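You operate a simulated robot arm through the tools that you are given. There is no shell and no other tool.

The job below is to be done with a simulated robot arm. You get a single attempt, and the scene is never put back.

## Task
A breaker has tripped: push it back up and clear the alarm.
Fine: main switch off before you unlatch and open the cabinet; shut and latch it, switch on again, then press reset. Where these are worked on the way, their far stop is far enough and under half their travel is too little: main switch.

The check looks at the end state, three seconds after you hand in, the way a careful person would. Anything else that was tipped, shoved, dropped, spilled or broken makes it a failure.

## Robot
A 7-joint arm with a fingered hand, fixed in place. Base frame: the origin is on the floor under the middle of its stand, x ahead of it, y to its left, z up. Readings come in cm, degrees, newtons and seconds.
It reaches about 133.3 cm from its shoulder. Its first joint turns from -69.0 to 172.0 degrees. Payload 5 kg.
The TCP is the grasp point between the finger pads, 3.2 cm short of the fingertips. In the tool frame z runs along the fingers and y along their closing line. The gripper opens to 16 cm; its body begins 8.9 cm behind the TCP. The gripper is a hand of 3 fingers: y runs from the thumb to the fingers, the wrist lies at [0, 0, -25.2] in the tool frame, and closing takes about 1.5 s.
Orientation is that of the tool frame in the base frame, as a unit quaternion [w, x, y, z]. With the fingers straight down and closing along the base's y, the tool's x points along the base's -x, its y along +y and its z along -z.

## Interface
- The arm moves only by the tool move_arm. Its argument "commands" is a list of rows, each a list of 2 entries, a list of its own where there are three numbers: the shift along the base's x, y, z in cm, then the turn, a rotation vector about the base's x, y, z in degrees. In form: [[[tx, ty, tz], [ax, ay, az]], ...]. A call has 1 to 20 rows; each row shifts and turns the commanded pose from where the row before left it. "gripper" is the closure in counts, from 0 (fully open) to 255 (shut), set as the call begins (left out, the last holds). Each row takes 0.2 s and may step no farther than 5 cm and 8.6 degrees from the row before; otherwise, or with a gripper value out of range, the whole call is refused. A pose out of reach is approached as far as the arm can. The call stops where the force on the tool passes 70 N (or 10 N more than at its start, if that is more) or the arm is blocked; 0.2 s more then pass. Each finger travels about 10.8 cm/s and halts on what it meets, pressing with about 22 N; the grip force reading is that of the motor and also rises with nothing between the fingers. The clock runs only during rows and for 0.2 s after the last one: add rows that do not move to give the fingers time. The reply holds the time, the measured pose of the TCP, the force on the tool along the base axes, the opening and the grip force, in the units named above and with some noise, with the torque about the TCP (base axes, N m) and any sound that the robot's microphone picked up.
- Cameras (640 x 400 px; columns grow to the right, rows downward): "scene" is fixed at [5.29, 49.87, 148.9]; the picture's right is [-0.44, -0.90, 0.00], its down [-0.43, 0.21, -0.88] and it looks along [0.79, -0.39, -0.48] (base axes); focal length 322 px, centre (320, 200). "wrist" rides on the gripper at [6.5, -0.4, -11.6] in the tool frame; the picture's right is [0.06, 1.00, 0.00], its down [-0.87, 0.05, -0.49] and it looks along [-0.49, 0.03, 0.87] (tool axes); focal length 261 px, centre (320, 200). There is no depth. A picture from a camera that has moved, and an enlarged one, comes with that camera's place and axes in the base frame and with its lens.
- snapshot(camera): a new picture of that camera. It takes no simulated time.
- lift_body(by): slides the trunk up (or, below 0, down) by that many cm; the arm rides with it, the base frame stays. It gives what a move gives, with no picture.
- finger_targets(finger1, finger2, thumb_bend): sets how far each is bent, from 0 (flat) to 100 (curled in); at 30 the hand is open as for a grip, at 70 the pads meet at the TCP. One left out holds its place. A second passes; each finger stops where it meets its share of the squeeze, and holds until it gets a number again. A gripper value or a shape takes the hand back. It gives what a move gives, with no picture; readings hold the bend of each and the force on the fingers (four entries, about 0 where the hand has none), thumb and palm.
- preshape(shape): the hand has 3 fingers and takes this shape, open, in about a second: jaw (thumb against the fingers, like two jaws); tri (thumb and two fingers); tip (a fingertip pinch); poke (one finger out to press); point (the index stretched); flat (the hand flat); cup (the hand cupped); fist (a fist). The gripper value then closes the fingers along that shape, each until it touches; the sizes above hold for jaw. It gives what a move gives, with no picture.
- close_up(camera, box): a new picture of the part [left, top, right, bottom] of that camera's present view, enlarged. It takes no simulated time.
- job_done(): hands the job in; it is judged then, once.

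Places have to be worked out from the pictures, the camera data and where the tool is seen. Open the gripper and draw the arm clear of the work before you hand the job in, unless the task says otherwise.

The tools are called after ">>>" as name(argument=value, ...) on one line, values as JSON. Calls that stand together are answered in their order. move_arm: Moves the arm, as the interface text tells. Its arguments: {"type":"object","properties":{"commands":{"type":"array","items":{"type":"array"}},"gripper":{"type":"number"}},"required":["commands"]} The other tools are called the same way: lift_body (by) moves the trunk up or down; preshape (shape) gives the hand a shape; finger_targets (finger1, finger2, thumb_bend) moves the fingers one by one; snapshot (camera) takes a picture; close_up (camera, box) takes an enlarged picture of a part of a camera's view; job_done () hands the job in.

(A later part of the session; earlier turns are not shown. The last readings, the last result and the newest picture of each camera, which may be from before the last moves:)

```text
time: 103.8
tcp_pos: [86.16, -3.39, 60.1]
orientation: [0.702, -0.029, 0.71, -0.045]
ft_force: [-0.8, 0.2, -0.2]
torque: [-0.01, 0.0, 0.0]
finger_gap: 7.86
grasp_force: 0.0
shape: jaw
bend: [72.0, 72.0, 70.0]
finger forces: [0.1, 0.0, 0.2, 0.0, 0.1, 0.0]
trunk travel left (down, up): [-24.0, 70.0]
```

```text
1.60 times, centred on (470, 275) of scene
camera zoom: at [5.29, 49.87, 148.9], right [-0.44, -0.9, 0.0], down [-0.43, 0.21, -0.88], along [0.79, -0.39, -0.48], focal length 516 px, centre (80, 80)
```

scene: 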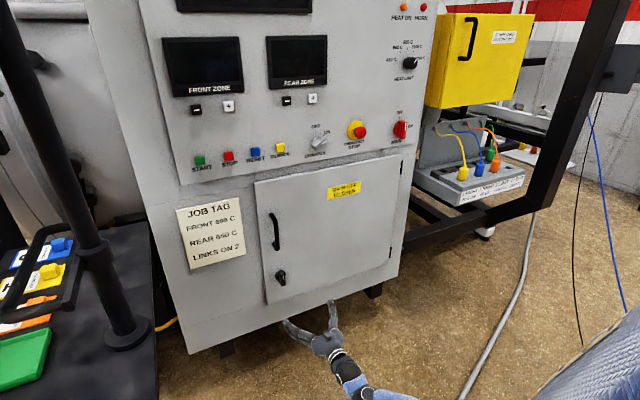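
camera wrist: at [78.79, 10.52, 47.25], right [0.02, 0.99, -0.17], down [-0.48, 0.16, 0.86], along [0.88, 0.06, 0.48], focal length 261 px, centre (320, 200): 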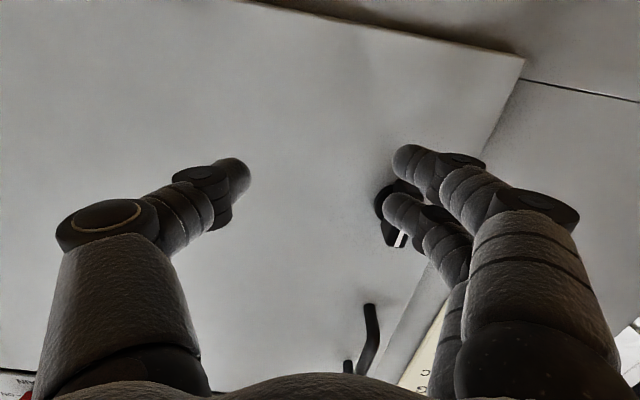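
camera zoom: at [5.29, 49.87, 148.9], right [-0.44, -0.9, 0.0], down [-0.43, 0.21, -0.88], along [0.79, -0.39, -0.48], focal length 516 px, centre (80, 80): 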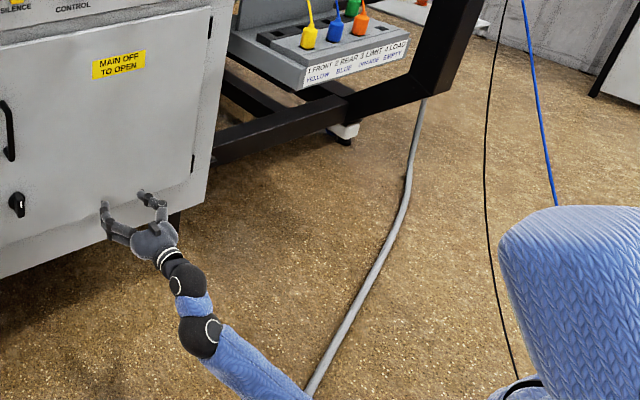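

Now the forearm slopes up to the hand from a low elbow. I try moving left to the latch again.

>>> move_arm(commands=[[[0, 4, 0], [2, 0, 1]], [[0, 4, 0], [2, 0, 1]], [[0, 4, 0], [1, 0, 1]], [[0, 4, -0.5], [0, 0, 1]], [[0, 4, -0.5], [0, 0, 0]], [[0, 3.4, -0.5], [0, 0, 0]], [[0, 0, 0], [0, 0, 0]], [[0, 0, 0], [0, 0, 0]]])

>>> snapshot(camera="wrist")

>>> snapshot(camera="scene")

```text
time: 105.8
tcp_pos: [87.63, 14.72, 54.91]
orientation: [0.702, -0.043, 0.71, -0.035]
ft_force: [0.7, -0.3, -0.3]
torque: [0.0, 0.01, -0.01]
finger_gap: 7.86
grasp_force: 0.1
shape: jaw
bend: [72.0, 72.0, 70.0]
finger forces: [0.0, 0.1, 0.0, 0.0, 0.0, 0.0]
trunk travel left (down, up): [-24.0, 70.0]
stopped in row 8: the arm was blocked; the commanded pose is now the measured one
```

```text
taken
camera wrist: at [76.11, 13.34, 48.56], right [-0.01, 0.98, -0.17], down [-0.48, 0.14, 0.86], along [0.88, 0.1, 0.47], focal length 261 px, centre (320, 200)
```

wrist: 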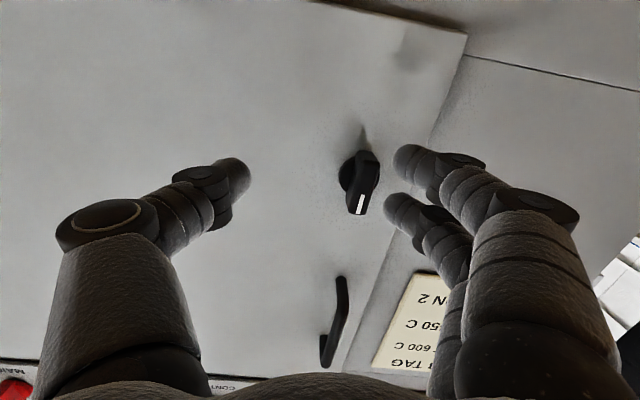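

```text
taken
```

scene: 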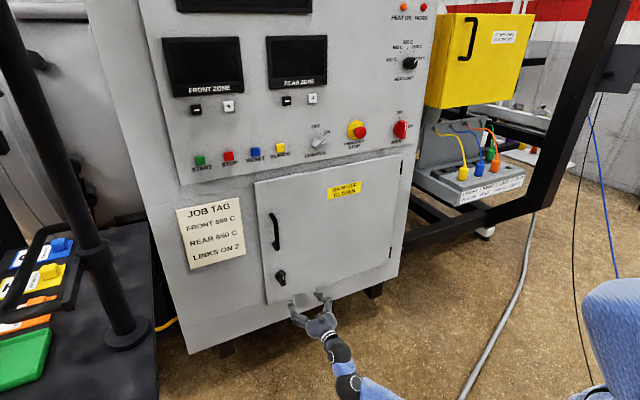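

Closer, but the body contact still stops it at y≈15. Yawing the hand 25° to the left lets the wrist stay further right, so I do that around the latch.

>>> move_arm(commands=[[[0, -2, 1], [1, 0, 5]], [[0, -1, 1], [1, 0, 5]], [[0, 1, 1], [1, 0, 5]], [[0, 2, 1], [1, 0, 5]], [[0, 2.5, 0], [1, 0, 5]], [[0, 2.5, 0], [0, 0, 0]], [[0, 0, 0], [0, 0, 0]], [[0, 0, 0], [0, 0, 0]]])

>>> snapshot(camera="wrist")

```text
time: 107.6
tcp_pos: [87.51, 19.87, 58.79]
orientation: [0.693, -0.166, 0.685, 0.151]
ft_force: [0.0, -1.0, 0.0]
torque: [-0.03, 0.03, 0.03]
finger_gap: 7.86
grasp_force: 0.1
shape: jaw
bend: [72.0, 72.0, 70.0]
finger forces: [0.0, 0.0, 0.0, 0.0, 0.0, 0.1]
trunk travel left (down, up): [-24.0, 70.0]
```

```text
taken
camera wrist: at [77.52, 14.22, 52.24], right [-0.43, 0.9, -0.09], down [-0.48, -0.15, 0.86], along [0.76, 0.42, 0.5], focal length 261 px, centre (320, 200)
```

wrist: 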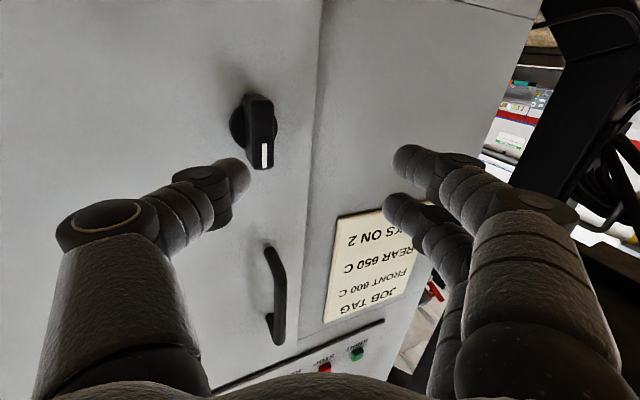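

Now the position is reachable and unblocked with a 26° yaw. I'll push the bar's lower end leftward with the poke tip (a clockwise turn): back off, set poke, and line up to the right of the lower end.

>>> preshape(shape="poke")

>>> move_arm(commands=[[[1, -2.5, -1.5], [0, 0, 0]], [[2, -2, -1.2], [0, 0, 0]], [[2, -0.3, 0], [0, 0, 0]], [[0, 0, 0], [0, 0, 0]]])

>>> snapshot(camera="wrist")

>>> close_up(camera="scene", box=[240, 240, 360, 330])

```text
time: 108.5
tcp_pos: [87.55, 19.71, 58.78]
orientation: [0.693, -0.167, 0.685, 0.151]
ft_force: [-0.2, 0.1, -0.1]
torque: [0.02, -0.01, -0.01]
finger_gap: 0.0
grasp_force: 0.2
shape: poke
bend: [100.0, 100.0, 46.0]
finger forces: [0.0, 0.1, 0.1, 0.0, 0.1, 0.1]
trunk travel left (down, up): [-24.0, 70.0]
```

```text
time: 109.5
tcp_pos: [92.4, 14.92, 56.06]
orientation: [0.694, -0.165, 0.685, 0.15]
ft_force: [0.1, 0.3, 0.3]
torque: [0.0, 0.02, 0.01]
finger_gap: 0.01
grasp_force: 0.0
shape: poke
bend: [100.0, 100.0, 46.0]
finger forces: [0.1, 0.0, 0.0, 0.0, 0.1, 0.1]
trunk travel left (down, up): [-24.0, 70.0]
```

```text
taken
camera wrist: at [82.51, 9.32, 49.56], right [-0.43, 0.9, -0.09], down [-0.48, -0.15, 0.86], along [0.76, 0.42, 0.5], focal length 261 px, centre (320, 200)
```

wrist: 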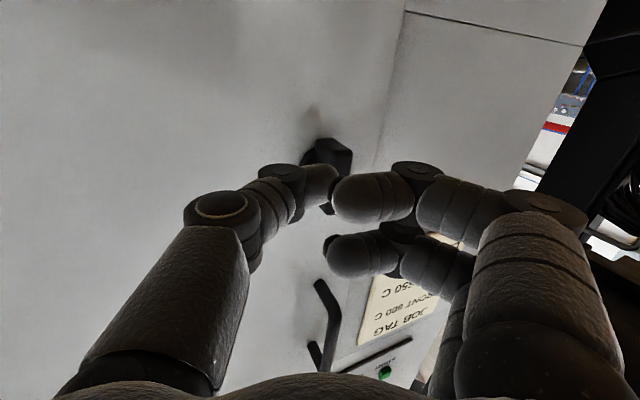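

```text
4.44 times, centred on (300, 285) of scene
camera zoom: at [5.29, 49.87, 148.9], right [-0.44, -0.9, 0.0], down [-0.43, 0.21, -0.88], along [0.79, -0.39, -0.48], focal length 1433 px, centre (409, -178)
```

zoom: 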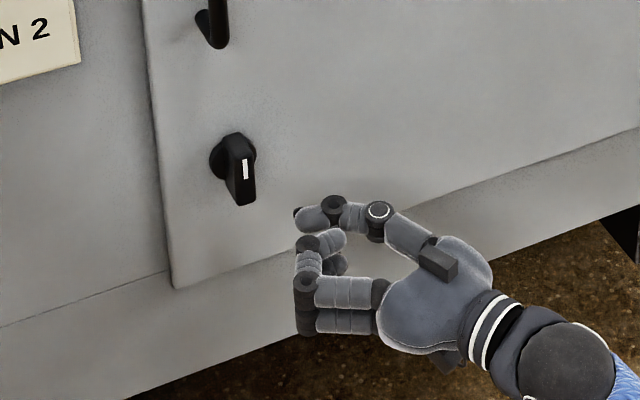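

The curled fingers would hit the bar's front before the thumb reaches its side. A closed jaw makes a cleaner blunt tip, so I back off, switch to jaw and close it.

>>> move_arm(commands=[[[-4, -1, 0], [0, 0, 0]], [[0, 0, 0], [0, 0, 0]]])

>>> preshape(shape="jaw")

>>> move_arm(commands=[[[0, 0, 0], [0, 0, 0]], [[0, 0, 0], [0, 0, 0]], [[0, 0, 0], [0, 0, 0]], [[0, 0, 0], [0, 0, 0]], [[0, 0, 0], [0, 0, 0]], [[0, 0, 0], [0, 0, 0]], [[0, 0, 0], [0, 0, 0]], [[0, 0, 0], [0, 0, 0]]], gripper=255)

>>> snapshot(camera="wrist")

>>> close_up(camera="scene", box=[240, 240, 360, 330])

```text
time: 110.1
tcp_pos: [88.56, 14.05, 56.06]
orientation: [0.694, -0.166, 0.685, 0.15]
ft_force: [0.1, 0.9, -0.6]
torque: [0.02, 0.01, 0.02]
finger_gap: 0.0
grasp_force: 0.0
shape: poke
bend: [100.0, 100.0, 46.0]
finger forces: [0.0, 0.0, 0.0, 0.0, 0.0, 0.1]
trunk travel left (down, up): [-24.0, 70.0]
```

```text
time: 111.0
tcp_pos: [88.51, 13.97, 55.94]
orientation: [0.694, -0.166, 0.684, 0.149]
ft_force: [0.5, 0.5, 0.1]
torque: [0.03, 0.0, -0.01]
finger_gap: 15.98
grasp_force: 0.0
shape: jaw
bend: [30.0, 30.0, 30.0]
finger forces: [0.1, 0.0, 0.0, 0.1, 0.0, 0.1]
trunk travel left (down, up): [-24.0, 70.0]
```

```text
time: 112.8
tcp_pos: [88.63, 13.93, 56.04]
orientation: [0.694, -0.165, 0.685, 0.15]
ft_force: [-0.2, 0.0, -0.3]
torque: [-0.01, -0.01, 0.01]
finger_gap: 0.0
grasp_force: 21.8
shape: jaw
bend: [65.0, 65.0, 67.0]
finger forces: [0.0, 0.1, 0.1, 0.1, 0.1, 0.1]
trunk travel left (down, up): [-24.0, 70.0]
```

```text
taken
camera wrist: at [78.56, 8.38, 49.46], right [-0.43, 0.9, -0.09], down [-0.48, -0.15, 0.86], along [0.76, 0.42, 0.5], focal length 261 px, centre (320, 200)
```

wrist: 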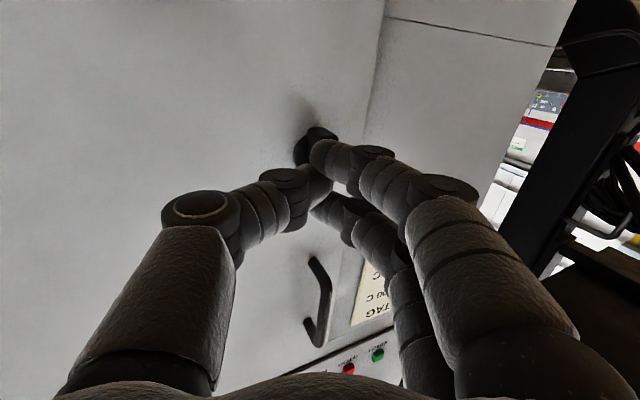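

```text
4.44 times, centred on (300, 285) of scene
camera zoom: at [5.29, 49.87, 148.9], right [-0.44, -0.9, 0.0], down [-0.43, 0.21, -0.88], along [0.79, -0.39, -0.48], focal length 1433 px, centre (409, -178)
```

zoom: 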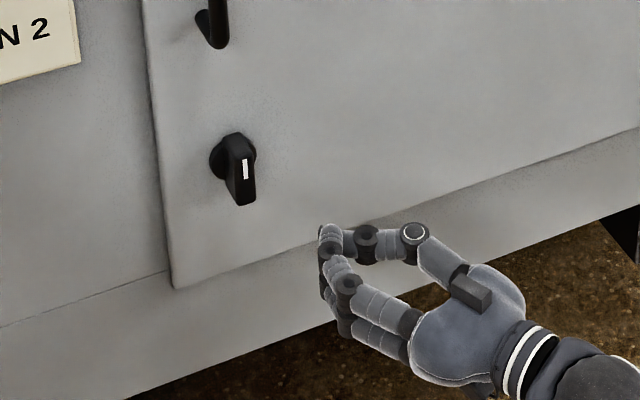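

The closed jaw gives a compact tip whose top edge is about 2 cm above the TCP height. I bring it in beside the bar's lower end, on its right, without touching.

>>> move_arm(commands=[[[3, 0, -0.3], [0, 0, 0]], [[3, 0, -0.3], [0, 0, 0]], [[2, 0, -0.2], [0, 0, 0]], [[1.5, 0, 0], [0, 0, 0]], [[0, 0, 0], [0, 0, 0]]])

>>> snapshot(camera="wrist")

>>> close_up(camera="scene", box=[250, 250, 340, 315])

```text
time: 114.0
tcp_pos: [98.24, 14.09, 55.37]
orientation: [0.693, -0.167, 0.685, 0.15]
ft_force: [-0.5, 0.3, -0.1]
torque: [0.01, 0.02, 0.02]
finger_gap: 0.02
grasp_force: 22.0
shape: jaw
bend: [65.0, 65.0, 67.0]
finger forces: [0.1, 0.1, 0.0, 0.0, 0.1, 0.1]
trunk travel left (down, up): [-24.0, 70.0]
```

```text
taken
camera wrist: at [88.17, 8.43, 48.71], right [-0.43, 0.9, -0.09], down [-0.48, -0.15, 0.86], along [0.76, 0.42, 0.5], focal length 261 px, centre (320, 200)
```

wrist: 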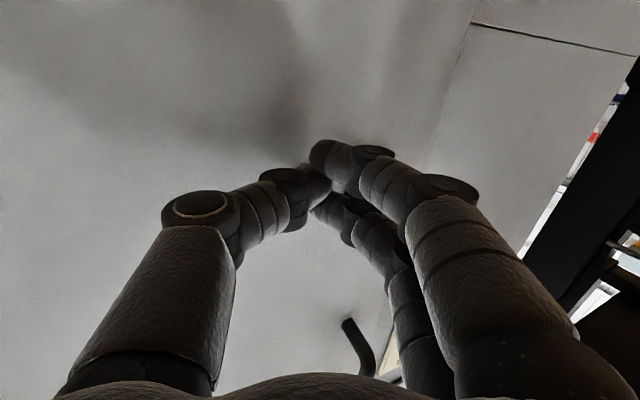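

```text
6.15 times, centred on (295, 282) of scene
camera zoom: at [5.29, 49.87, 148.9], right [-0.44, -0.9, 0.0], down [-0.43, 0.21, -0.88], along [0.79, -0.39, -0.48], focal length 1984 px, centre (474, -308)
```

zoom: 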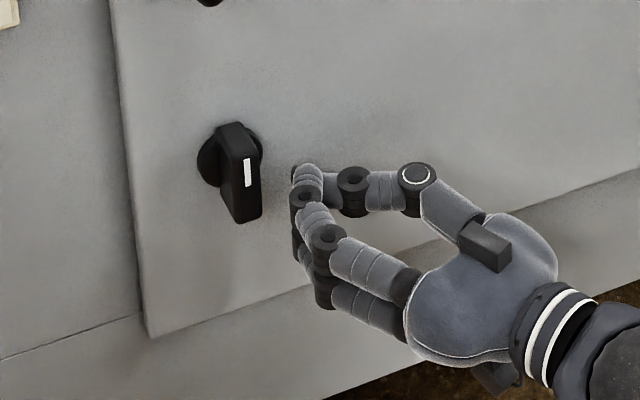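

The tip is right beside the bar's lower end, with no contact. I push left in small steps and watch the force.

>>> move_arm(commands=[[[0, 0.8, 0], [0, 0, 0]], [[0, 0.8, 0], [0, 0, 0]], [[0, 0.8, 0], [0, 0, 0]], [[0, 0.8, 0], [0, 0, 0]], [[0, 0, 0], [0, 0, 0]]])

>>> close_up(camera="scene", box=[250, 250, 340, 315])

```text
time: 115.2
tcp_pos: [98.14, 17.24, 55.27]
orientation: [0.693, -0.166, 0.685, 0.15]
ft_force: [0.0, 0.5, -0.5]
torque: [0.01, 0.01, 0.02]
finger_gap: 0.0
grasp_force: 22.2
shape: jaw
bend: [65.0, 65.0, 67.0]
finger forces: [0.0, 0.0, 0.1, 0.1, 0.0, 0.0]
trunk travel left (down, up): [-24.0, 70.0]
```

```text
6.15 times, centred on (295, 282) of scene
camera zoom: at [5.29, 49.87, 148.9], right [-0.44, -0.9, 0.0], down [-0.43, 0.21, -0.88], along [0.79, -0.39, -0.48], focal length 1984 px, centre (474, -308)
```

zoom: 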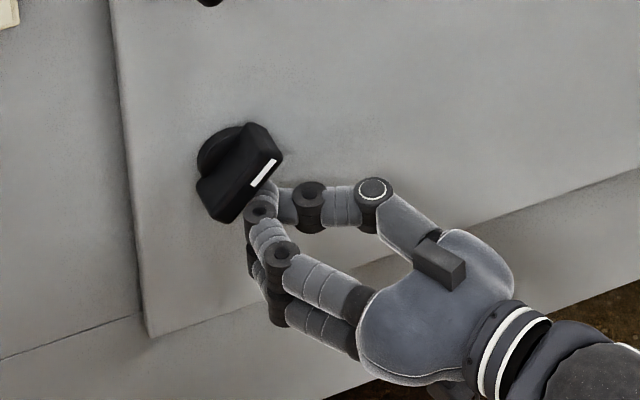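

It turns freely clockwise. I keep pushing left and finish slightly upward.

>>> move_arm(commands=[[[0, 0.8, 0], [0, 0, 0]], [[0, 0.8, 0], [0, 0, 0]], [[0, 0.8, 0], [0, 0, 0]], [[0, 0.8, 0], [0, 0, 0]], [[0, 0.6, 0.2], [0, 0, 0]], [[0, 0, 0], [0, 0, 0]]])

>>> close_up(camera="scene", box=[250, 250, 340, 315])

```text
time: 116.6
tcp_pos: [98.1, 21.01, 55.32]
orientation: [0.693, -0.166, 0.685, 0.15]
ft_force: [-1.4, -4.5, -7.8]
torque: [-0.05, 0.11, -0.04]
finger_gap: 0.0
grasp_force: 21.3
shape: jaw
bend: [65.0, 65.0, 67.0]
finger forces: [0.1, 0.1, 0.0, 0.0, 0.0, 0.0]
trunk travel left (down, up): [-24.0, 70.0]
```

```text
6.15 times, centred on (295, 282) of scene
camera zoom: at [5.29, 49.87, 148.9], right [-0.44, -0.9, 0.0], down [-0.43, 0.21, -0.88], along [0.79, -0.39, -0.48], focal length 1984 px, centre (474, -308)
```

zoom: 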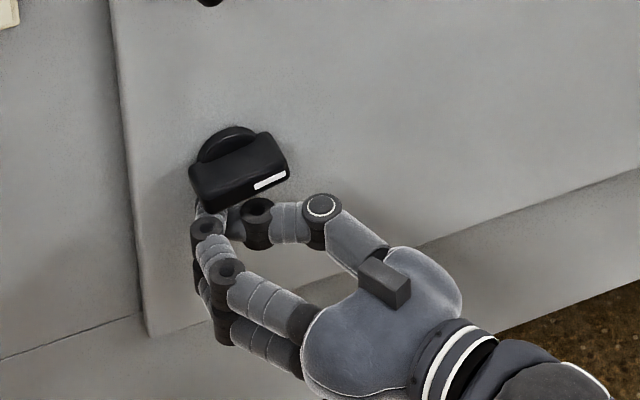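

The bar is nearly horizontal with about 8 N reaction. I nudge a little further up to reach the stop.

>>> move_arm(commands=[[[0, 0.4, 0.3], [0, 0, 0]], [[0, 0.2, 0.4], [0, 0, 0]], [[0, 0, 0.3], [0, 0, 0]], [[0, 0, 0], [0, 0, 0]]])

>>> close_up(camera="scene", box=[250, 250, 340, 315])

```text
time: 117.6
tcp_pos: [98.21, 21.56, 55.31]
orientation: [0.689, -0.168, 0.689, 0.148]
ft_force: [-11.9, -18.0, -57.5]
torque: [-0.28, 1.21, -0.19]
finger_gap: 0.0
grasp_force: 21.6
shape: jaw
bend: [65.0, 69.0, 67.0]
finger forces: [0.0, 77.1, 0.0, 0.0, 0.0, 0.1]
trunk travel left (down, up): [-24.0, 70.0]
```

```text
6.15 times, centred on (295, 282) of scene
camera zoom: at [5.29, 49.87, 148.9], right [-0.44, -0.9, 0.0], down [-0.43, 0.21, -0.88], along [0.79, -0.39, -0.48], focal length 1984 px, centre (474, -308)
```

zoom: 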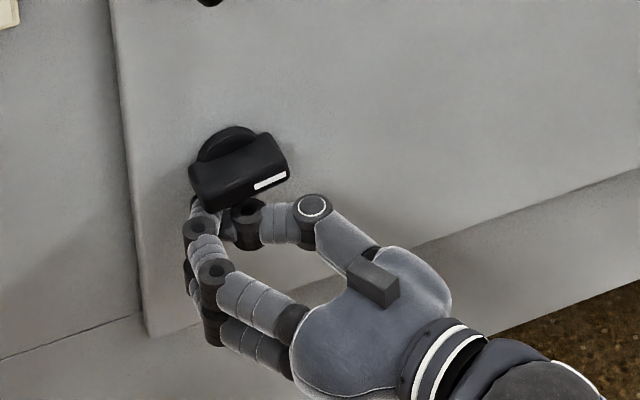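

It is against its stop (57 N), so the latch is fully turned. I ease off downward and draw back.

>>> move_arm(commands=[[[0, -0.5, -1.2], [0, 0, 0]], [[0, -1, -1], [0, 0, 0]], [[-2, -2, -0.5], [0, 0, 0]], [[-4, -2, 0], [0, 0, 0]], [[-4, -2, 0], [0, 0, 0]], [[0, 0, 0], [0, 0, 0]]])

>>> snapshot(camera="wrist")

>>> close_up(camera="scene", box=[240, 190, 400, 310])

```text
time: 119.0
tcp_pos: [88.1, 14.23, 53.96]
orientation: [0.694, -0.166, 0.684, 0.15]
ft_force: [0.1, -0.1, 0.3]
torque: [-0.01, -0.01, -0.01]
finger_gap: 0.01
grasp_force: 21.8
shape: jaw
bend: [65.0, 66.0, 67.0]
finger forces: [0.0, 0.0, 0.1, 0.0, 0.0, 0.1]
trunk travel left (down, up): [-24.0, 70.0]
```

```text
taken
camera wrist: at [78.05, 8.48, 47.37], right [-0.43, 0.9, -0.09], down [-0.48, -0.15, 0.86], along [0.76, 0.42, 0.5], focal length 261 px, centre (320, 200)
```

wrist: 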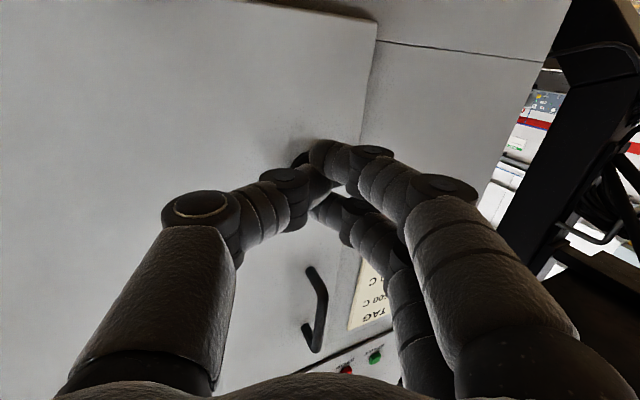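

```text
3.33 times, centred on (320, 250) of scene
camera zoom: at [5.29, 49.87, 148.9], right [-0.44, -0.9, 0.0], down [-0.43, 0.21, -0.88], along [0.79, -0.39, -0.48], focal length 1075 px, centre (320, 33)
```

zoom: 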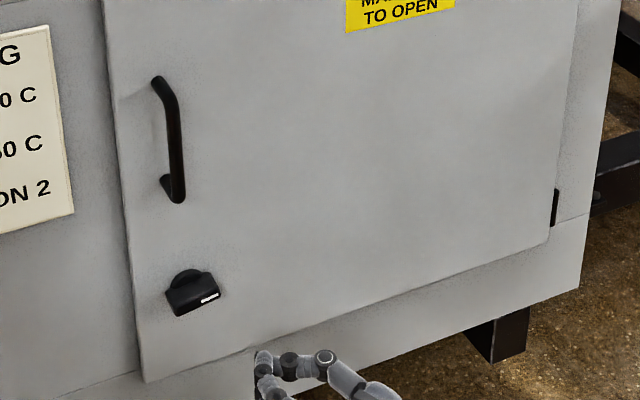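

The latch bar is now horizontal (unlatched). Next is the handle: a vertical bar at about (97.5, 21.4), z 74–89. I back off, raise the trunk 27 cm (a rigid move) and open the jaws halfway.

>>> move_arm(commands=[[[-3, 0, 0], [0, 0, 0]], [[0, 0, 0], [0, 0, 0]]])

>>> lift_body(by=27)

>>> move_arm(commands=[[[0, 1, 0], [0, 0, 0]], [[0, 1, 0], [0, 0, 0]], [[0, 0, 0], [0, 0, 0]], [[0, 0, 0], [0, 0, 0]], [[0, 0, 0], [0, 0, 0]]], gripper=125)

>>> snapshot(camera="wrist")

>>> snapshot(camera="scene")

```text
time: 119.6
tcp_pos: [85.0, 14.06, 53.97]
orientation: [0.694, -0.166, 0.684, 0.15]
ft_force: [0.1, 0.2, -0.5]
torque: [-0.01, 0.01, -0.01]
finger_gap: 0.0
grasp_force: 22.2
shape: jaw
bend: [65.0, 66.0, 67.0]
finger forces: [0.1, 0.1, 0.1, 0.1, 0.0, 0.0]
trunk travel left (down, up): [-24.0, 70.0]
```

```text
time: 122.3
tcp_pos: [85.05, 14.11, 80.98]
orientation: [0.694, -0.166, 0.685, 0.149]
ft_force: [-0.3, 0.2, -0.3]
torque: [0.02, 0.01, 0.01]
finger_gap: 0.0
grasp_force: 21.8
shape: jaw
bend: [65.0, 66.0, 67.0]
finger forces: [0.0, 0.0, 0.1, 0.0, 0.0, 0.0]
trunk travel left (down, up): [-51.0, 43.0]
```

```text
time: 123.5
tcp_pos: [84.95, 16.16, 80.89]
orientation: [0.694, -0.166, 0.685, 0.15]
ft_force: [0.2, 0.0, 0.6]
torque: [0.01, 0.0, 0.02]
finger_gap: 8.14
grasp_force: 0.0
shape: jaw
bend: [72.0, 72.0, 70.0]
finger forces: [0.0, 0.0, 0.0, 0.1, 0.1, 0.0]
trunk travel left (down, up): [-51.0, 43.0]
```

```text
taken
camera wrist: at [75.08, 10.5, 74.28], right [-0.43, 0.9, -0.09], down [-0.48, -0.15, 0.86], along [0.76, 0.42, 0.5], focal length 261 px, centre (320, 200)
```

wrist: 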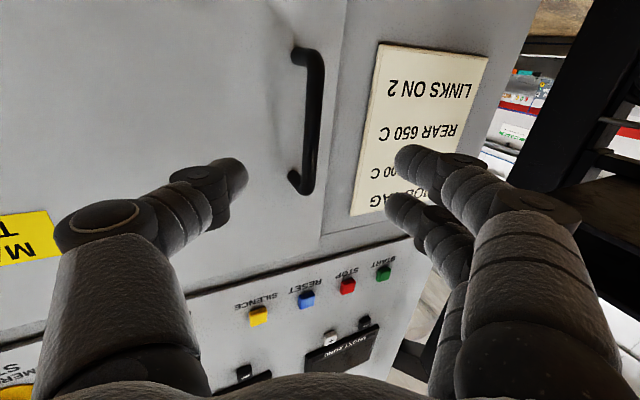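

```text
taken
```

scene: 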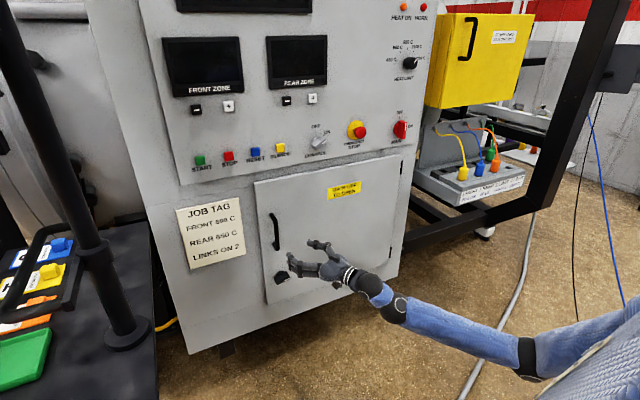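

The handle bar is centred between the open jaws. I move in along the hand's axis to straddle it.

>>> move_arm(commands=[[[3, 1.2, 0], [0, 0, 0]], [[3, 1.2, 0], [0, 0, 0]], [[3, 1.2, 0], [0, 0, 0]], [[2.3, 1.0, 0], [0, 0, 0]], [[0, 0, 0], [0, 0, 0]]])

>>> snapshot(camera="wrist")

>>> close_up(camera="scene", box=[240, 190, 400, 310])

```text
time: 124.7
tcp_pos: [96.31, 20.82, 80.75]
orientation: [0.694, -0.166, 0.685, 0.149]
ft_force: [0.5, 0.0, 0.2]
torque: [0.02, -0.04, 0.0]
finger_gap: 8.15
grasp_force: 0.1
shape: jaw
bend: [72.0, 72.0, 70.0]
finger forces: [0.0, 0.0, 0.0, 0.0, 0.0, 0.0]
trunk travel left (down, up): [-51.0, 43.0]
```

```text
taken
camera wrist: at [86.36, 15.1, 74.32], right [-0.43, 0.9, -0.09], down [-0.48, -0.15, 0.86], along [0.76, 0.42, 0.5], focal length 261 px, centre (320, 200)
```

wrist: 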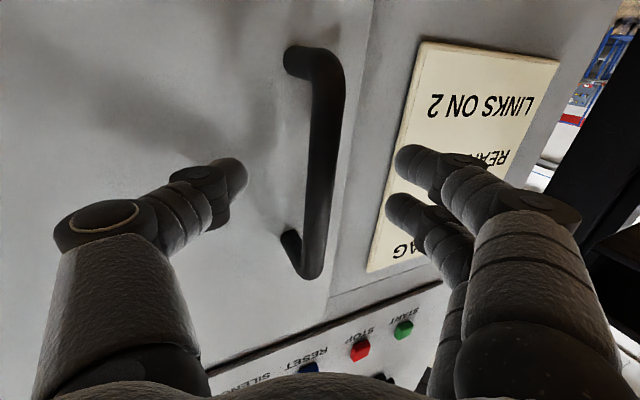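

```text
3.33 times, centred on (320, 250) of scene
camera zoom: at [5.29, 49.87, 148.9], right [-0.44, -0.9, 0.0], down [-0.43, 0.21, -0.88], along [0.79, -0.39, -0.48], focal length 1075 px, centre (320, 33)
```

zoom: 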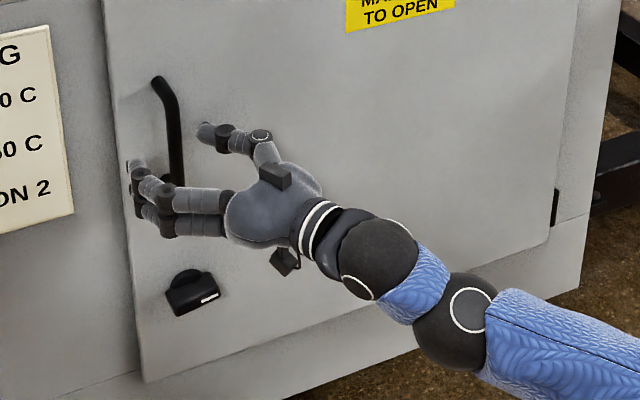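

The bar is between thumb and fingers. I close the grip on it.

>>> move_arm(commands=[[[0, 0, 0], [0, 0, 0]], [[0, 0, 0], [0, 0, 0]], [[0, 0, 0], [0, 0, 0]], [[0, 0, 0], [0, 0, 0]], [[0, 0, 0], [0, 0, 0]], [[0, 0, 0], [0, 0, 0]], [[0, 0, 0], [0, 0, 0]]], gripper=255)

>>> snapshot(camera="wrist")

```text
time: 126.3
tcp_pos: [96.31, 20.65, 80.85]
orientation: [0.694, -0.166, 0.684, 0.149]
ft_force: [-0.7, 1.6, 0.7]
torque: [0.01, 0.0, 0.05]
finger_gap: 1.04
grasp_force: 22.3
shape: jaw
bend: [71.0, 71.0, 70.0]
finger forces: [9.8, 9.8, 0.1, 0.0, 18.9, 0.1]
trunk travel left (down, up): [-51.0, 43.0]
```

```text
taken
camera wrist: at [86.33, 15.11, 74.31], right [-0.43, 0.9, -0.09], down [-0.48, -0.15, 0.86], along [0.76, 0.42, 0.5], focal length 261 px, centre (320, 200)
```

wrist: 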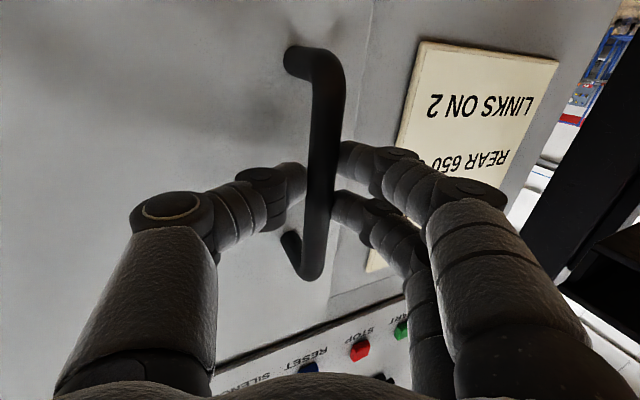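

Firm grip on the handle. I pull the door along its arc about the hinge (≈(103, -36.5)), yawing the hand with it, starting with 12°.

>>> move_arm(commands=[[[-2.0, -0.25, 0], [0, 0, 2]], [[-1.97, -0.36, 0], [0, 0, 2]], [[-3.93, -0.88, 0], [0, 0, 4]], [[-3.85, -1.15, 0], [0, 0, 4]], [[0, 0, 0], [0, 0, 0]]])

>>> snapshot(camera="scene")

```text
time: 127.5
tcp_pos: [84.51, 18.19, 80.86]
orientation: [0.674, -0.238, 0.663, 0.222]
ft_force: [-1.7, 7.1, 0.9]
torque: [0.06, 0.02, 0.13]
finger_gap: 1.01
grasp_force: 22.1
shape: jaw
bend: [71.0, 71.0, 70.0]
finger forces: [11.7, 11.7, 0.0, 0.0, 18.7, 0.0]
trunk travel left (down, up): [-51.0, 43.0]
```

```text
taken
```

scene: 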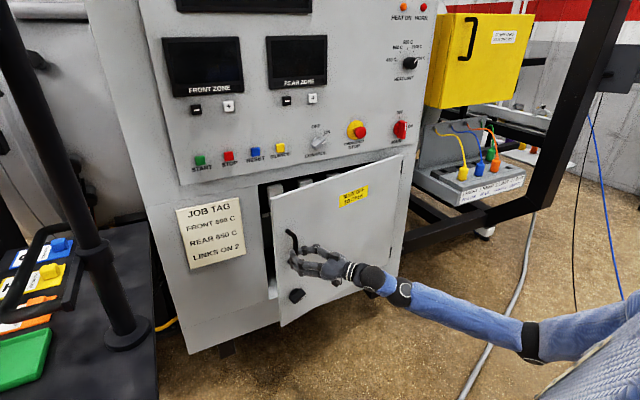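

The door is opening smoothly. I continue along the arc to about 40°.

>>> move_arm(commands=[[[-3.76, -1.42, 0], [0, 0, 4]], [[-3.65, -1.68, 0], [0, 0, 4]], [[-3.53, -1.93, 0], [0, 0, 4]], [[-3.38, -2.17, 0], [0, 0, 4]], [[-3.22, -2.4, 0], [0, 0, 4]], [[-3.05, -2.62, 0], [0, 0, 4]], [[-2.86, -2.83, 0], [0, 0, 4]], [[0, 0, 0], [0, 0, 0]]])

>>> snapshot(camera="scene")

>>> snapshot(camera="wrist")

```text
time: 129.3
tcp_pos: [61.19, 3.0, 80.9]
orientation: [0.601, -0.39, 0.587, 0.377]
ft_force: [-2.3, 3.0, -9.4]
torque: [-0.14, 0.05, 0.13]
finger_gap: 1.0
grasp_force: 22.0
shape: jaw
bend: [71.0, 71.0, 70.0]
finger forces: [10.4, 10.7, 0.0, 0.0, 19.3, 0.0]
trunk travel left (down, up): [-51.0, 43.0]
```

```text
taken
```

scene: 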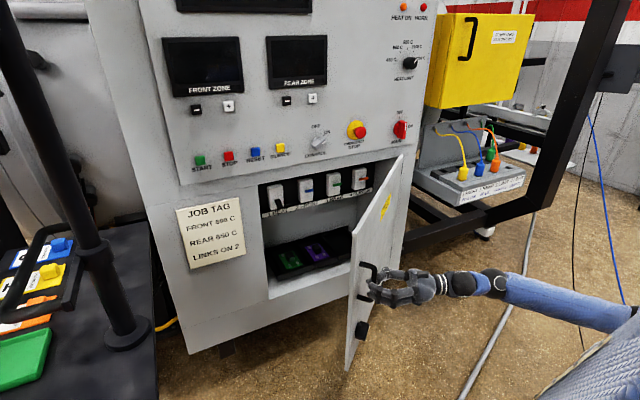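

```text
taken
camera wrist: at [57.07, -7.77, 74.37], right [-0.91, 0.41, -0.09], down [-0.27, -0.42, 0.86], along [0.32, 0.81, 0.5], focal length 261 px, centre (320, 200)
```

wrist: 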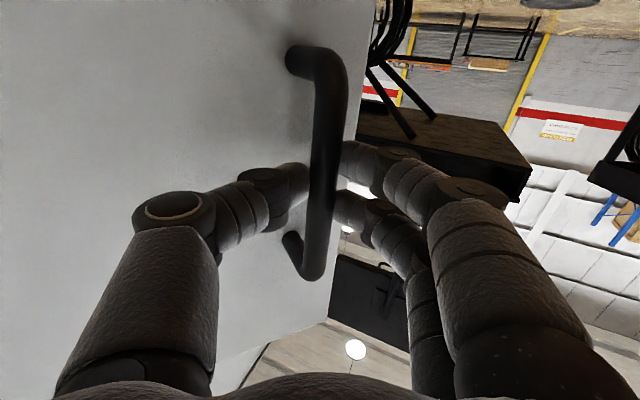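

The door is at about 40° and the breakers are visible inside. I zoom in on them.

>>> close_up(camera="scene", box=[255, 155, 385, 290])

>>> close_up(camera="scene", box=[255, 165, 375, 220])

```text
2.96 times, centred on (320, 222) of scene
camera zoom: at [5.29, 49.87, 148.9], right [-0.44, -0.9, 0.0], down [-0.43, 0.21, -0.88], along [0.79, -0.39, -0.48], focal length 955 px, centre (320, 133)
```

zoom: 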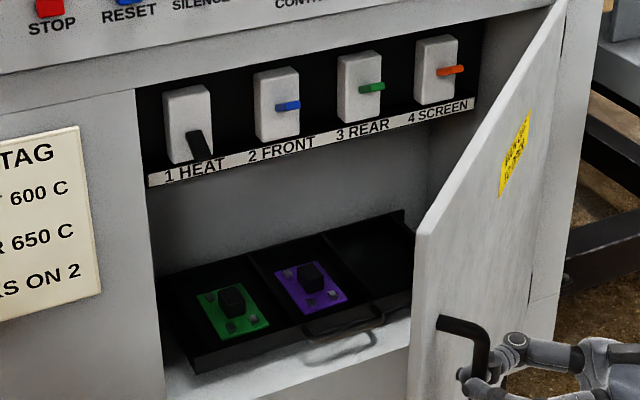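

```text
5.33 times, centred on (315, 192) of scene
camera zoom: at [5.29, 49.87, 148.9], right [-0.44, -0.9, 0.0], down [-0.43, 0.21, -0.88], along [0.79, -0.39, -0.48], focal length 1719 px, centre (347, 240)
```

zoom: 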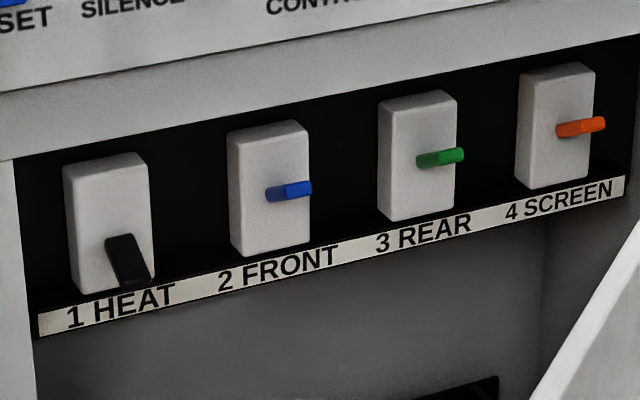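

Breaker 1 (HEAT, leftmost at about y=16, z≈89) has its black lever down, while the others are up. To give the arm room I keep opening the door with the handle, another 20° first.

>>> move_arm(commands=[[[-2.65, -3.02, 0], [0, 0, 4]], [[-2.44, -3.19, 0], [0, 0, 4]], [[-2.21, -3.36, 0], [0, 0, 4]], [[-1.97, -3.51, 0], [0, 0, 4]], [[-1.72, -3.63, 0], [0, 0, 4]], [[0, 0, 0], [0, 0, 0]]])

>>> snapshot(camera="scene")

```text
time: 130.7
tcp_pos: [50.22, -13.71, 80.85]
orientation: [0.526, -0.486, 0.509, 0.477]
ft_force: [-6.3, 3.5, 0.8]
torque: [0.04, 0.01, 0.18]
finger_gap: 0.97
grasp_force: 22.4
shape: jaw
bend: [71.0, 71.0, 71.0]
finger forces: [11.2, 11.5, 0.0, 0.0, 17.8, 0.1]
trunk travel left (down, up): [-51.0, 43.0]
```

```text
taken
```

scene: 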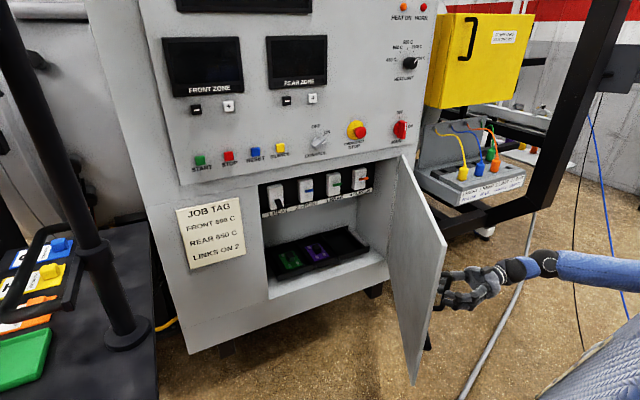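

Still smooth. I continue to about 80°.

>>> move_arm(commands=[[[-1.46, -3.75, 0], [0, 0, 4]], [[-1.19, -3.83, 0], [0, 0, 4]], [[-0.93, -3.92, 0], [0, 0, 4]], [[-0.65, -3.96, 0], [0, 0, 4]], [[-0.37, -4.01, 0], [0, 0, 4]], [[0, 0, 0], [0, 0, 0]]])

>>> snapshot(camera="scene")

```text
time: 132.1
tcp_pos: [45.53, -33.21, 80.84]
orientation: [-0.436, 0.567, -0.417, -0.561]
ft_force: [-8.1, 1.8, 0.6]
torque: [-0.01, 0.0, 0.22]
finger_gap: 0.95
grasp_force: 22.3
shape: jaw
bend: [71.0, 71.0, 71.0]
finger forces: [10.8, 11.0, 0.0, 0.1, 17.3, 0.1]
trunk travel left (down, up): [-51.0, 43.0]
```

```text
taken
```

scene: 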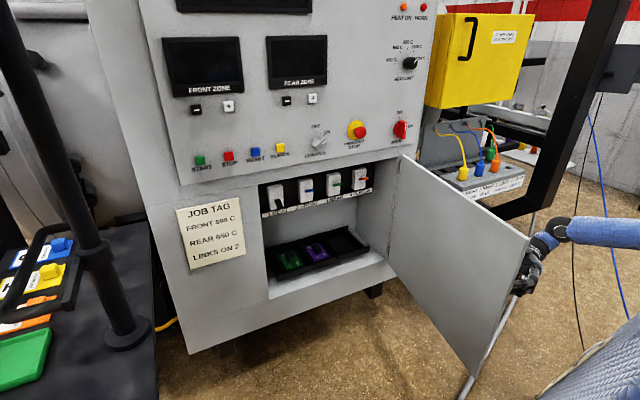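

About 80° now, and the arm is still comfortable. I try to pull on to about 100°.

>>> move_arm(commands=[[[-0.1, -4.01, 0], [0, 0, 3.5]], [[0.19, -4.02, 0], [0, 0, 3.5]], [[0.47, -3.99, 0], [0, 0, 3.5]], [[0, 0, 0], [0, 0, 0]]])

>>> snapshot(camera="scene")

```text
time: 132.7
tcp_pos: [42.46, -39.08, 77.01]
orientation: [0.409, -0.552, 0.399, 0.607]
ft_force: [21.6, 1.6, 15.2]
torque: [0.09, -0.45, 0.47]
finger_gap: 0.77
grasp_force: 21.2
shape: jaw
bend: [73.0, 73.0, 76.0]
finger forces: [0.0, 0.1, 0.1, 0.0, 61.0, 0.0]
out of reach, approached as far as the arm can: row 2
trunk travel left (down, up): [-51.0, 43.0]
stopped in row 2: the force on the tool passed its limit at 150 N (the readings are from after the stop); the commanded pose is now the measured one
```

```text
taken
```

scene: 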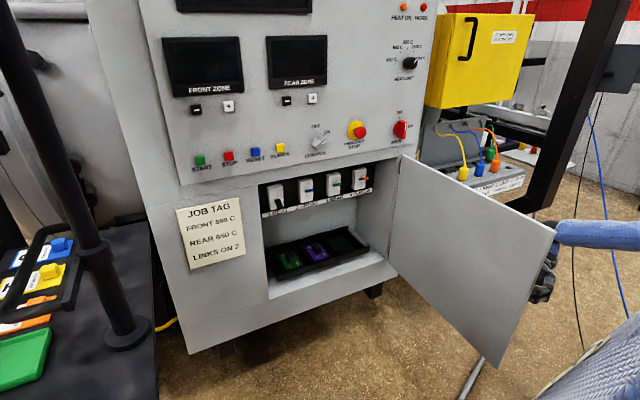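

That was beyond reach and the force peaked, so I stop pulling here; the door is at roughly 86°. I open the grip and back the hand off the handle.

>>> move_arm(commands=[[[0, 0, 0], [0, 0, 0]], [[0, 0, 0], [0, 0, 0]], [[0, 0, 0], [0, 0, 0]], [[0, 0, 0], [0, 0, 0]], [[0, 0, 0], [0, 0, 0]], [[0, 0, 0], [0, 0, 0]]], gripper=110)

>>> snapshot(camera="wrist")

>>> close_up(camera="scene", box=[380, 140, 640, 400])

```text
time: 134.1
tcp_pos: [42.15, -39.15, 76.84]
orientation: [0.408, -0.551, 0.4, 0.608]
ft_force: [0.3, -1.0, 0.7]
torque: [0.03, 0.02, 0.02]
finger_gap: 9.04
grasp_force: 0.0
shape: jaw
bend: [72.0, 72.0, 70.0]
finger forces: [0.0, 0.0, 0.0, 0.0, 0.0, 0.0]
trunk travel left (down, up): [-51.0, 43.0]
```

```text
taken
camera wrist: at [46.28, -49.59, 69.52], right [-0.94, -0.34, -0.03], down [0.17, -0.53, 0.83], along [-0.3, 0.78, 0.55], focal length 261 px, centre (320, 200)
```

wrist: 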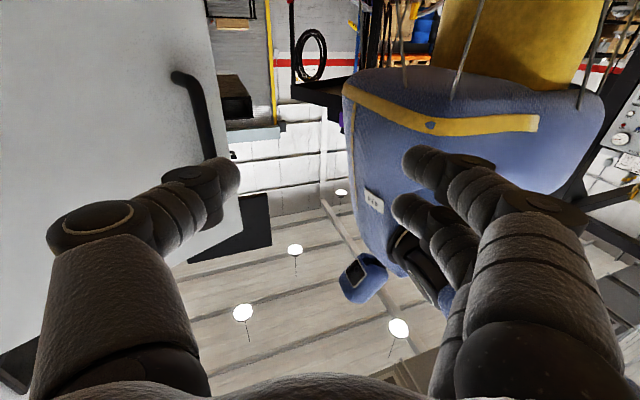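

```text
1.54 times, centred on (510, 270) of scene
camera zoom: at [5.29, 49.87, 148.9], right [-0.44, -0.9, 0.0], down [-0.43, 0.21, -0.88], along [0.79, -0.39, -0.48], focal length 496 px, centre (28, 92)
```

zoom: 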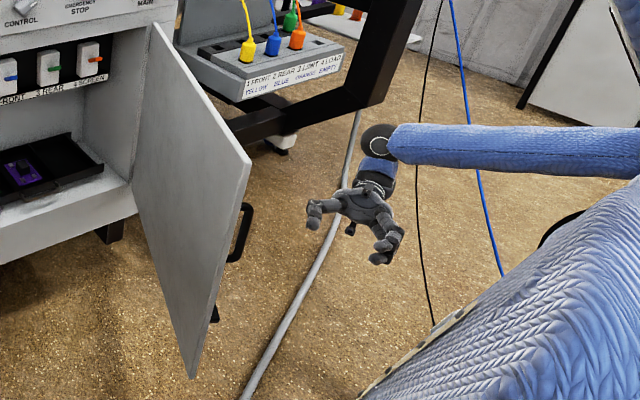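

The door swung back to about 64°, so I need to push it from the inside. I'll go over the top of the door (z=102): raise the trunk 43 cm, close the hand and turn it to point down.

>>> lift_body(by=43)

>>> move_arm(commands=[[[0.7, -0.6, 0], [-7.8, -2.9, 0]], [[0.7, -0.6, 0], [-7.8, -2.9, 0]], [[0.7, -0.6, 0], [-7.8, -2.9, 0]], [[0.7, -0.6, 0], [-7.8, -2.9, 0]], [[0.7, -0.6, 0], [-7.8, -2.9, 0]], [[0.7, -0.6, 0], [-7.8, -2.9, 0]], [[0.7, -0.6, 0], [-7.8, -2.9, 0]], [[0.7, -0.6, 0], [-7.8, -2.9, 0]], [[0.7, -0.6, 0], [-7.8, -2.9, 0]], [[0.7, -0.6, 0], [-7.8, -2.9, 0]], [[0.7, -0.6, 0], [-7.8, -2.9, 0]], [[0, 0, 0], [0, 0, 0]]], gripper=255)

>>> snapshot(camera="scene")

>>> snapshot(camera="wrist")

```text
refused: 43 is not a number from -40 to 40
```

```text
time: 136.9
tcp_pos: [30.64, -45.76, 61.79]
orientation: [0.115, 0.787, -0.575, -0.194]
ft_force: [0.0, 1.3, -1.1]
torque: [0.03, -0.01, -0.03]
finger_gap: 0.01
grasp_force: 21.9
shape: jaw
bend: [65.0, 65.0, 67.0]
finger forces: [0.1, 0.0, 0.0, 0.0, 0.1, 0.0]
trunk travel left (down, up): [-51.0, 43.0]
stopped in row 12: the arm was blocked; the commanded pose is now the measured one
```

```text
taken
```

scene: 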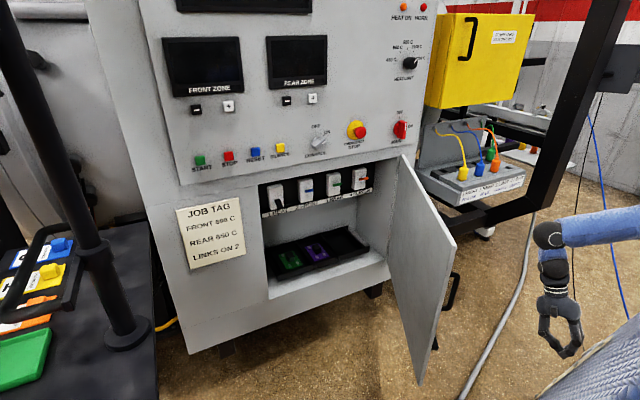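

```text
taken
camera wrist: at [37.93, -52.42, 70.87], right [-0.84, -0.37, 0.39], down [-0.06, 0.79, 0.61], along [-0.54, 0.49, -0.68], focal length 261 px, centre (320, 200)
```

wrist: 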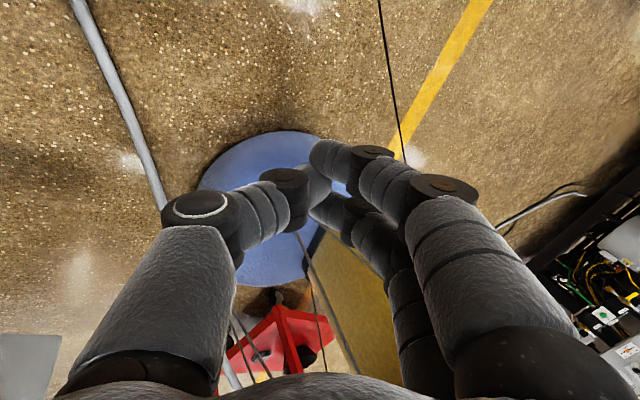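

The lift was refused (limit is 40) so the turn ran at low height and got blocked near the body, though nothing was hit hard. I lift by 40 now, as a rigid move.

>>> lift_body(by=40)

>>> snapshot(camera="scene")

>>> snapshot(camera="wrist")

```text
time: 140.7
tcp_pos: [30.75, -45.81, 101.85]
orientation: [0.114, 0.787, -0.574, -0.195]
ft_force: [0.6, -0.3, 0.2]
torque: [-0.01, 0.03, -0.05]
finger_gap: 0.01
grasp_force: 21.8
shape: jaw
bend: [65.0, 65.0, 67.0]
finger forces: [0.0, 0.0, 0.1, 0.0, 0.0, 0.1]
trunk travel left (down, up): [-91.0, 3.0]
```

```text
taken
```

scene: 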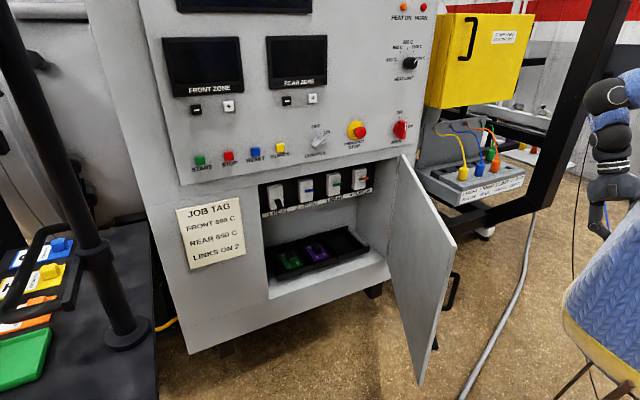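

```text
taken
camera wrist: at [38.01, -52.43, 110.9], right [-0.84, -0.37, 0.39], down [-0.06, 0.79, 0.61], along [-0.54, 0.49, -0.68], focal length 261 px, centre (320, 200)
```

wrist: 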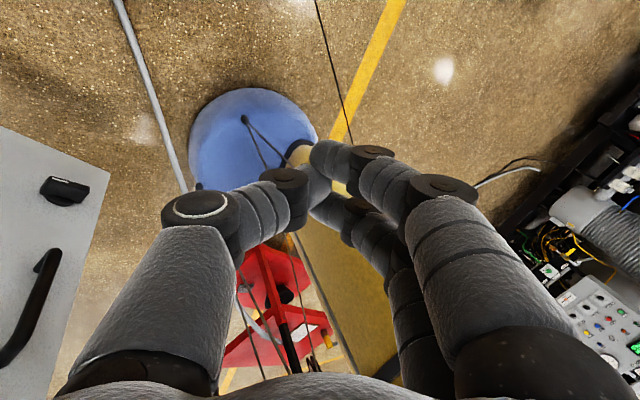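

The arm is up (T=+21) and the door is steady at about 63°. I turn the hand to point straight down and move it forward, away from my own body.

>>> move_arm(commands=[[[3.5, -0.5, 1], [-0.6, -6.5, 0]], [[3.5, -0.5, 1.5], [-0.6, -6.5, 0]], [[3.5, -0.5, 1.5], [-0.6, -6.5, 0]], [[3.5, -0.5, 1.5], [-0.6, -6.5, 0]], [[3.5, -0.5, 1.5], [0, 0, 0]], [[3, 0, 1], [0, 0, 0]], [[0, 0, 0], [0, 0, 0]]])

>>> snapshot(camera="scene")

>>> snapshot(camera="wrist")

```text
time: 142.3
tcp_pos: [51.22, -48.27, 109.85]
orientation: [-0.001, 0.808, -0.59, 0.0]
ft_force: [0.6, -0.1, -0.2]
torque: [0.04, -0.04, -0.01]
finger_gap: 0.02
grasp_force: 22.7
shape: jaw
bend: [65.0, 65.0, 67.0]
finger forces: [0.0, 0.0, 0.1, 0.0, 0.1, 0.0]
trunk travel left (down, up): [-91.0, 3.0]
```

```text
taken
```

scene: 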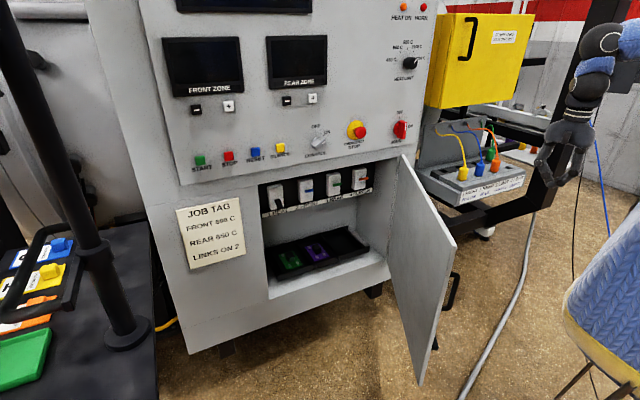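

```text
taken
camera wrist: at [53.67, -54.53, 121.41], right [-0.93, -0.36, 0.0], down [-0.32, 0.81, 0.49], along [-0.18, 0.46, -0.87], focal length 261 px, centre (320, 200)
```

wrist: 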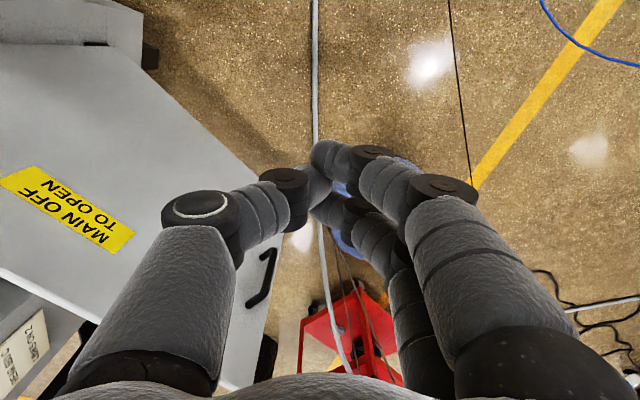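

Hand is pointing down with the tips at z≈107, above the door top. I cross over the door to its inner side.

>>> move_arm(commands=[[[1.5, 4, 0.5], [0, 0, 0]], [[1.5, 4, 0.5], [0, 0, 0]], [[1.5, 4, 0.5], [0, 0, 0]], [[1.5, 4, 0.5], [0, 0, 0]], [[1.5, 4, 0.5], [0, 0, 0]], [[1.5, 4, 0], [0, 0, 0]], [[1.5, 4, 0], [0, 0, 0]], [[1.5, 4, 0], [0, 0, 0]], [[1.5, 4, 0], [0, 0, 0]], [[1.5, 4, 0], [0, 0, 0]], [[0, 0, 0], [0, 0, 0]]])

>>> snapshot(camera="scene")

```text
time: 144.7
tcp_pos: [66.25, -8.34, 112.4]
orientation: [-0.001, 0.808, -0.59, 0.0]
ft_force: [0.1, 0.1, 0.7]
torque: [0.01, -0.01, -0.04]
finger_gap: 0.0
grasp_force: 22.5
shape: jaw
bend: [65.0, 65.0, 67.0]
finger forces: [0.1, 0.0, 0.0, 0.0, 0.0, 0.0]
trunk travel left (down, up): [-91.0, 3.0]
```

```text
taken
```

scene: 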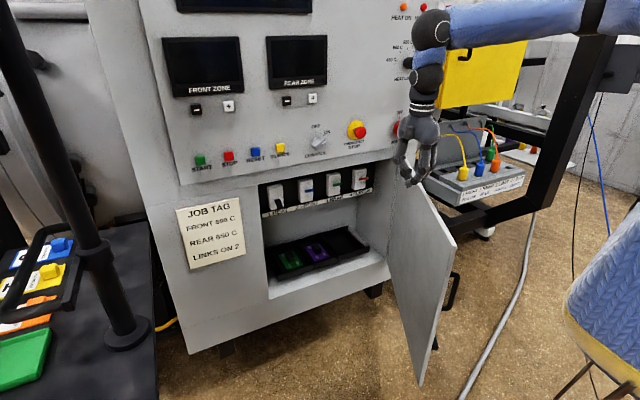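

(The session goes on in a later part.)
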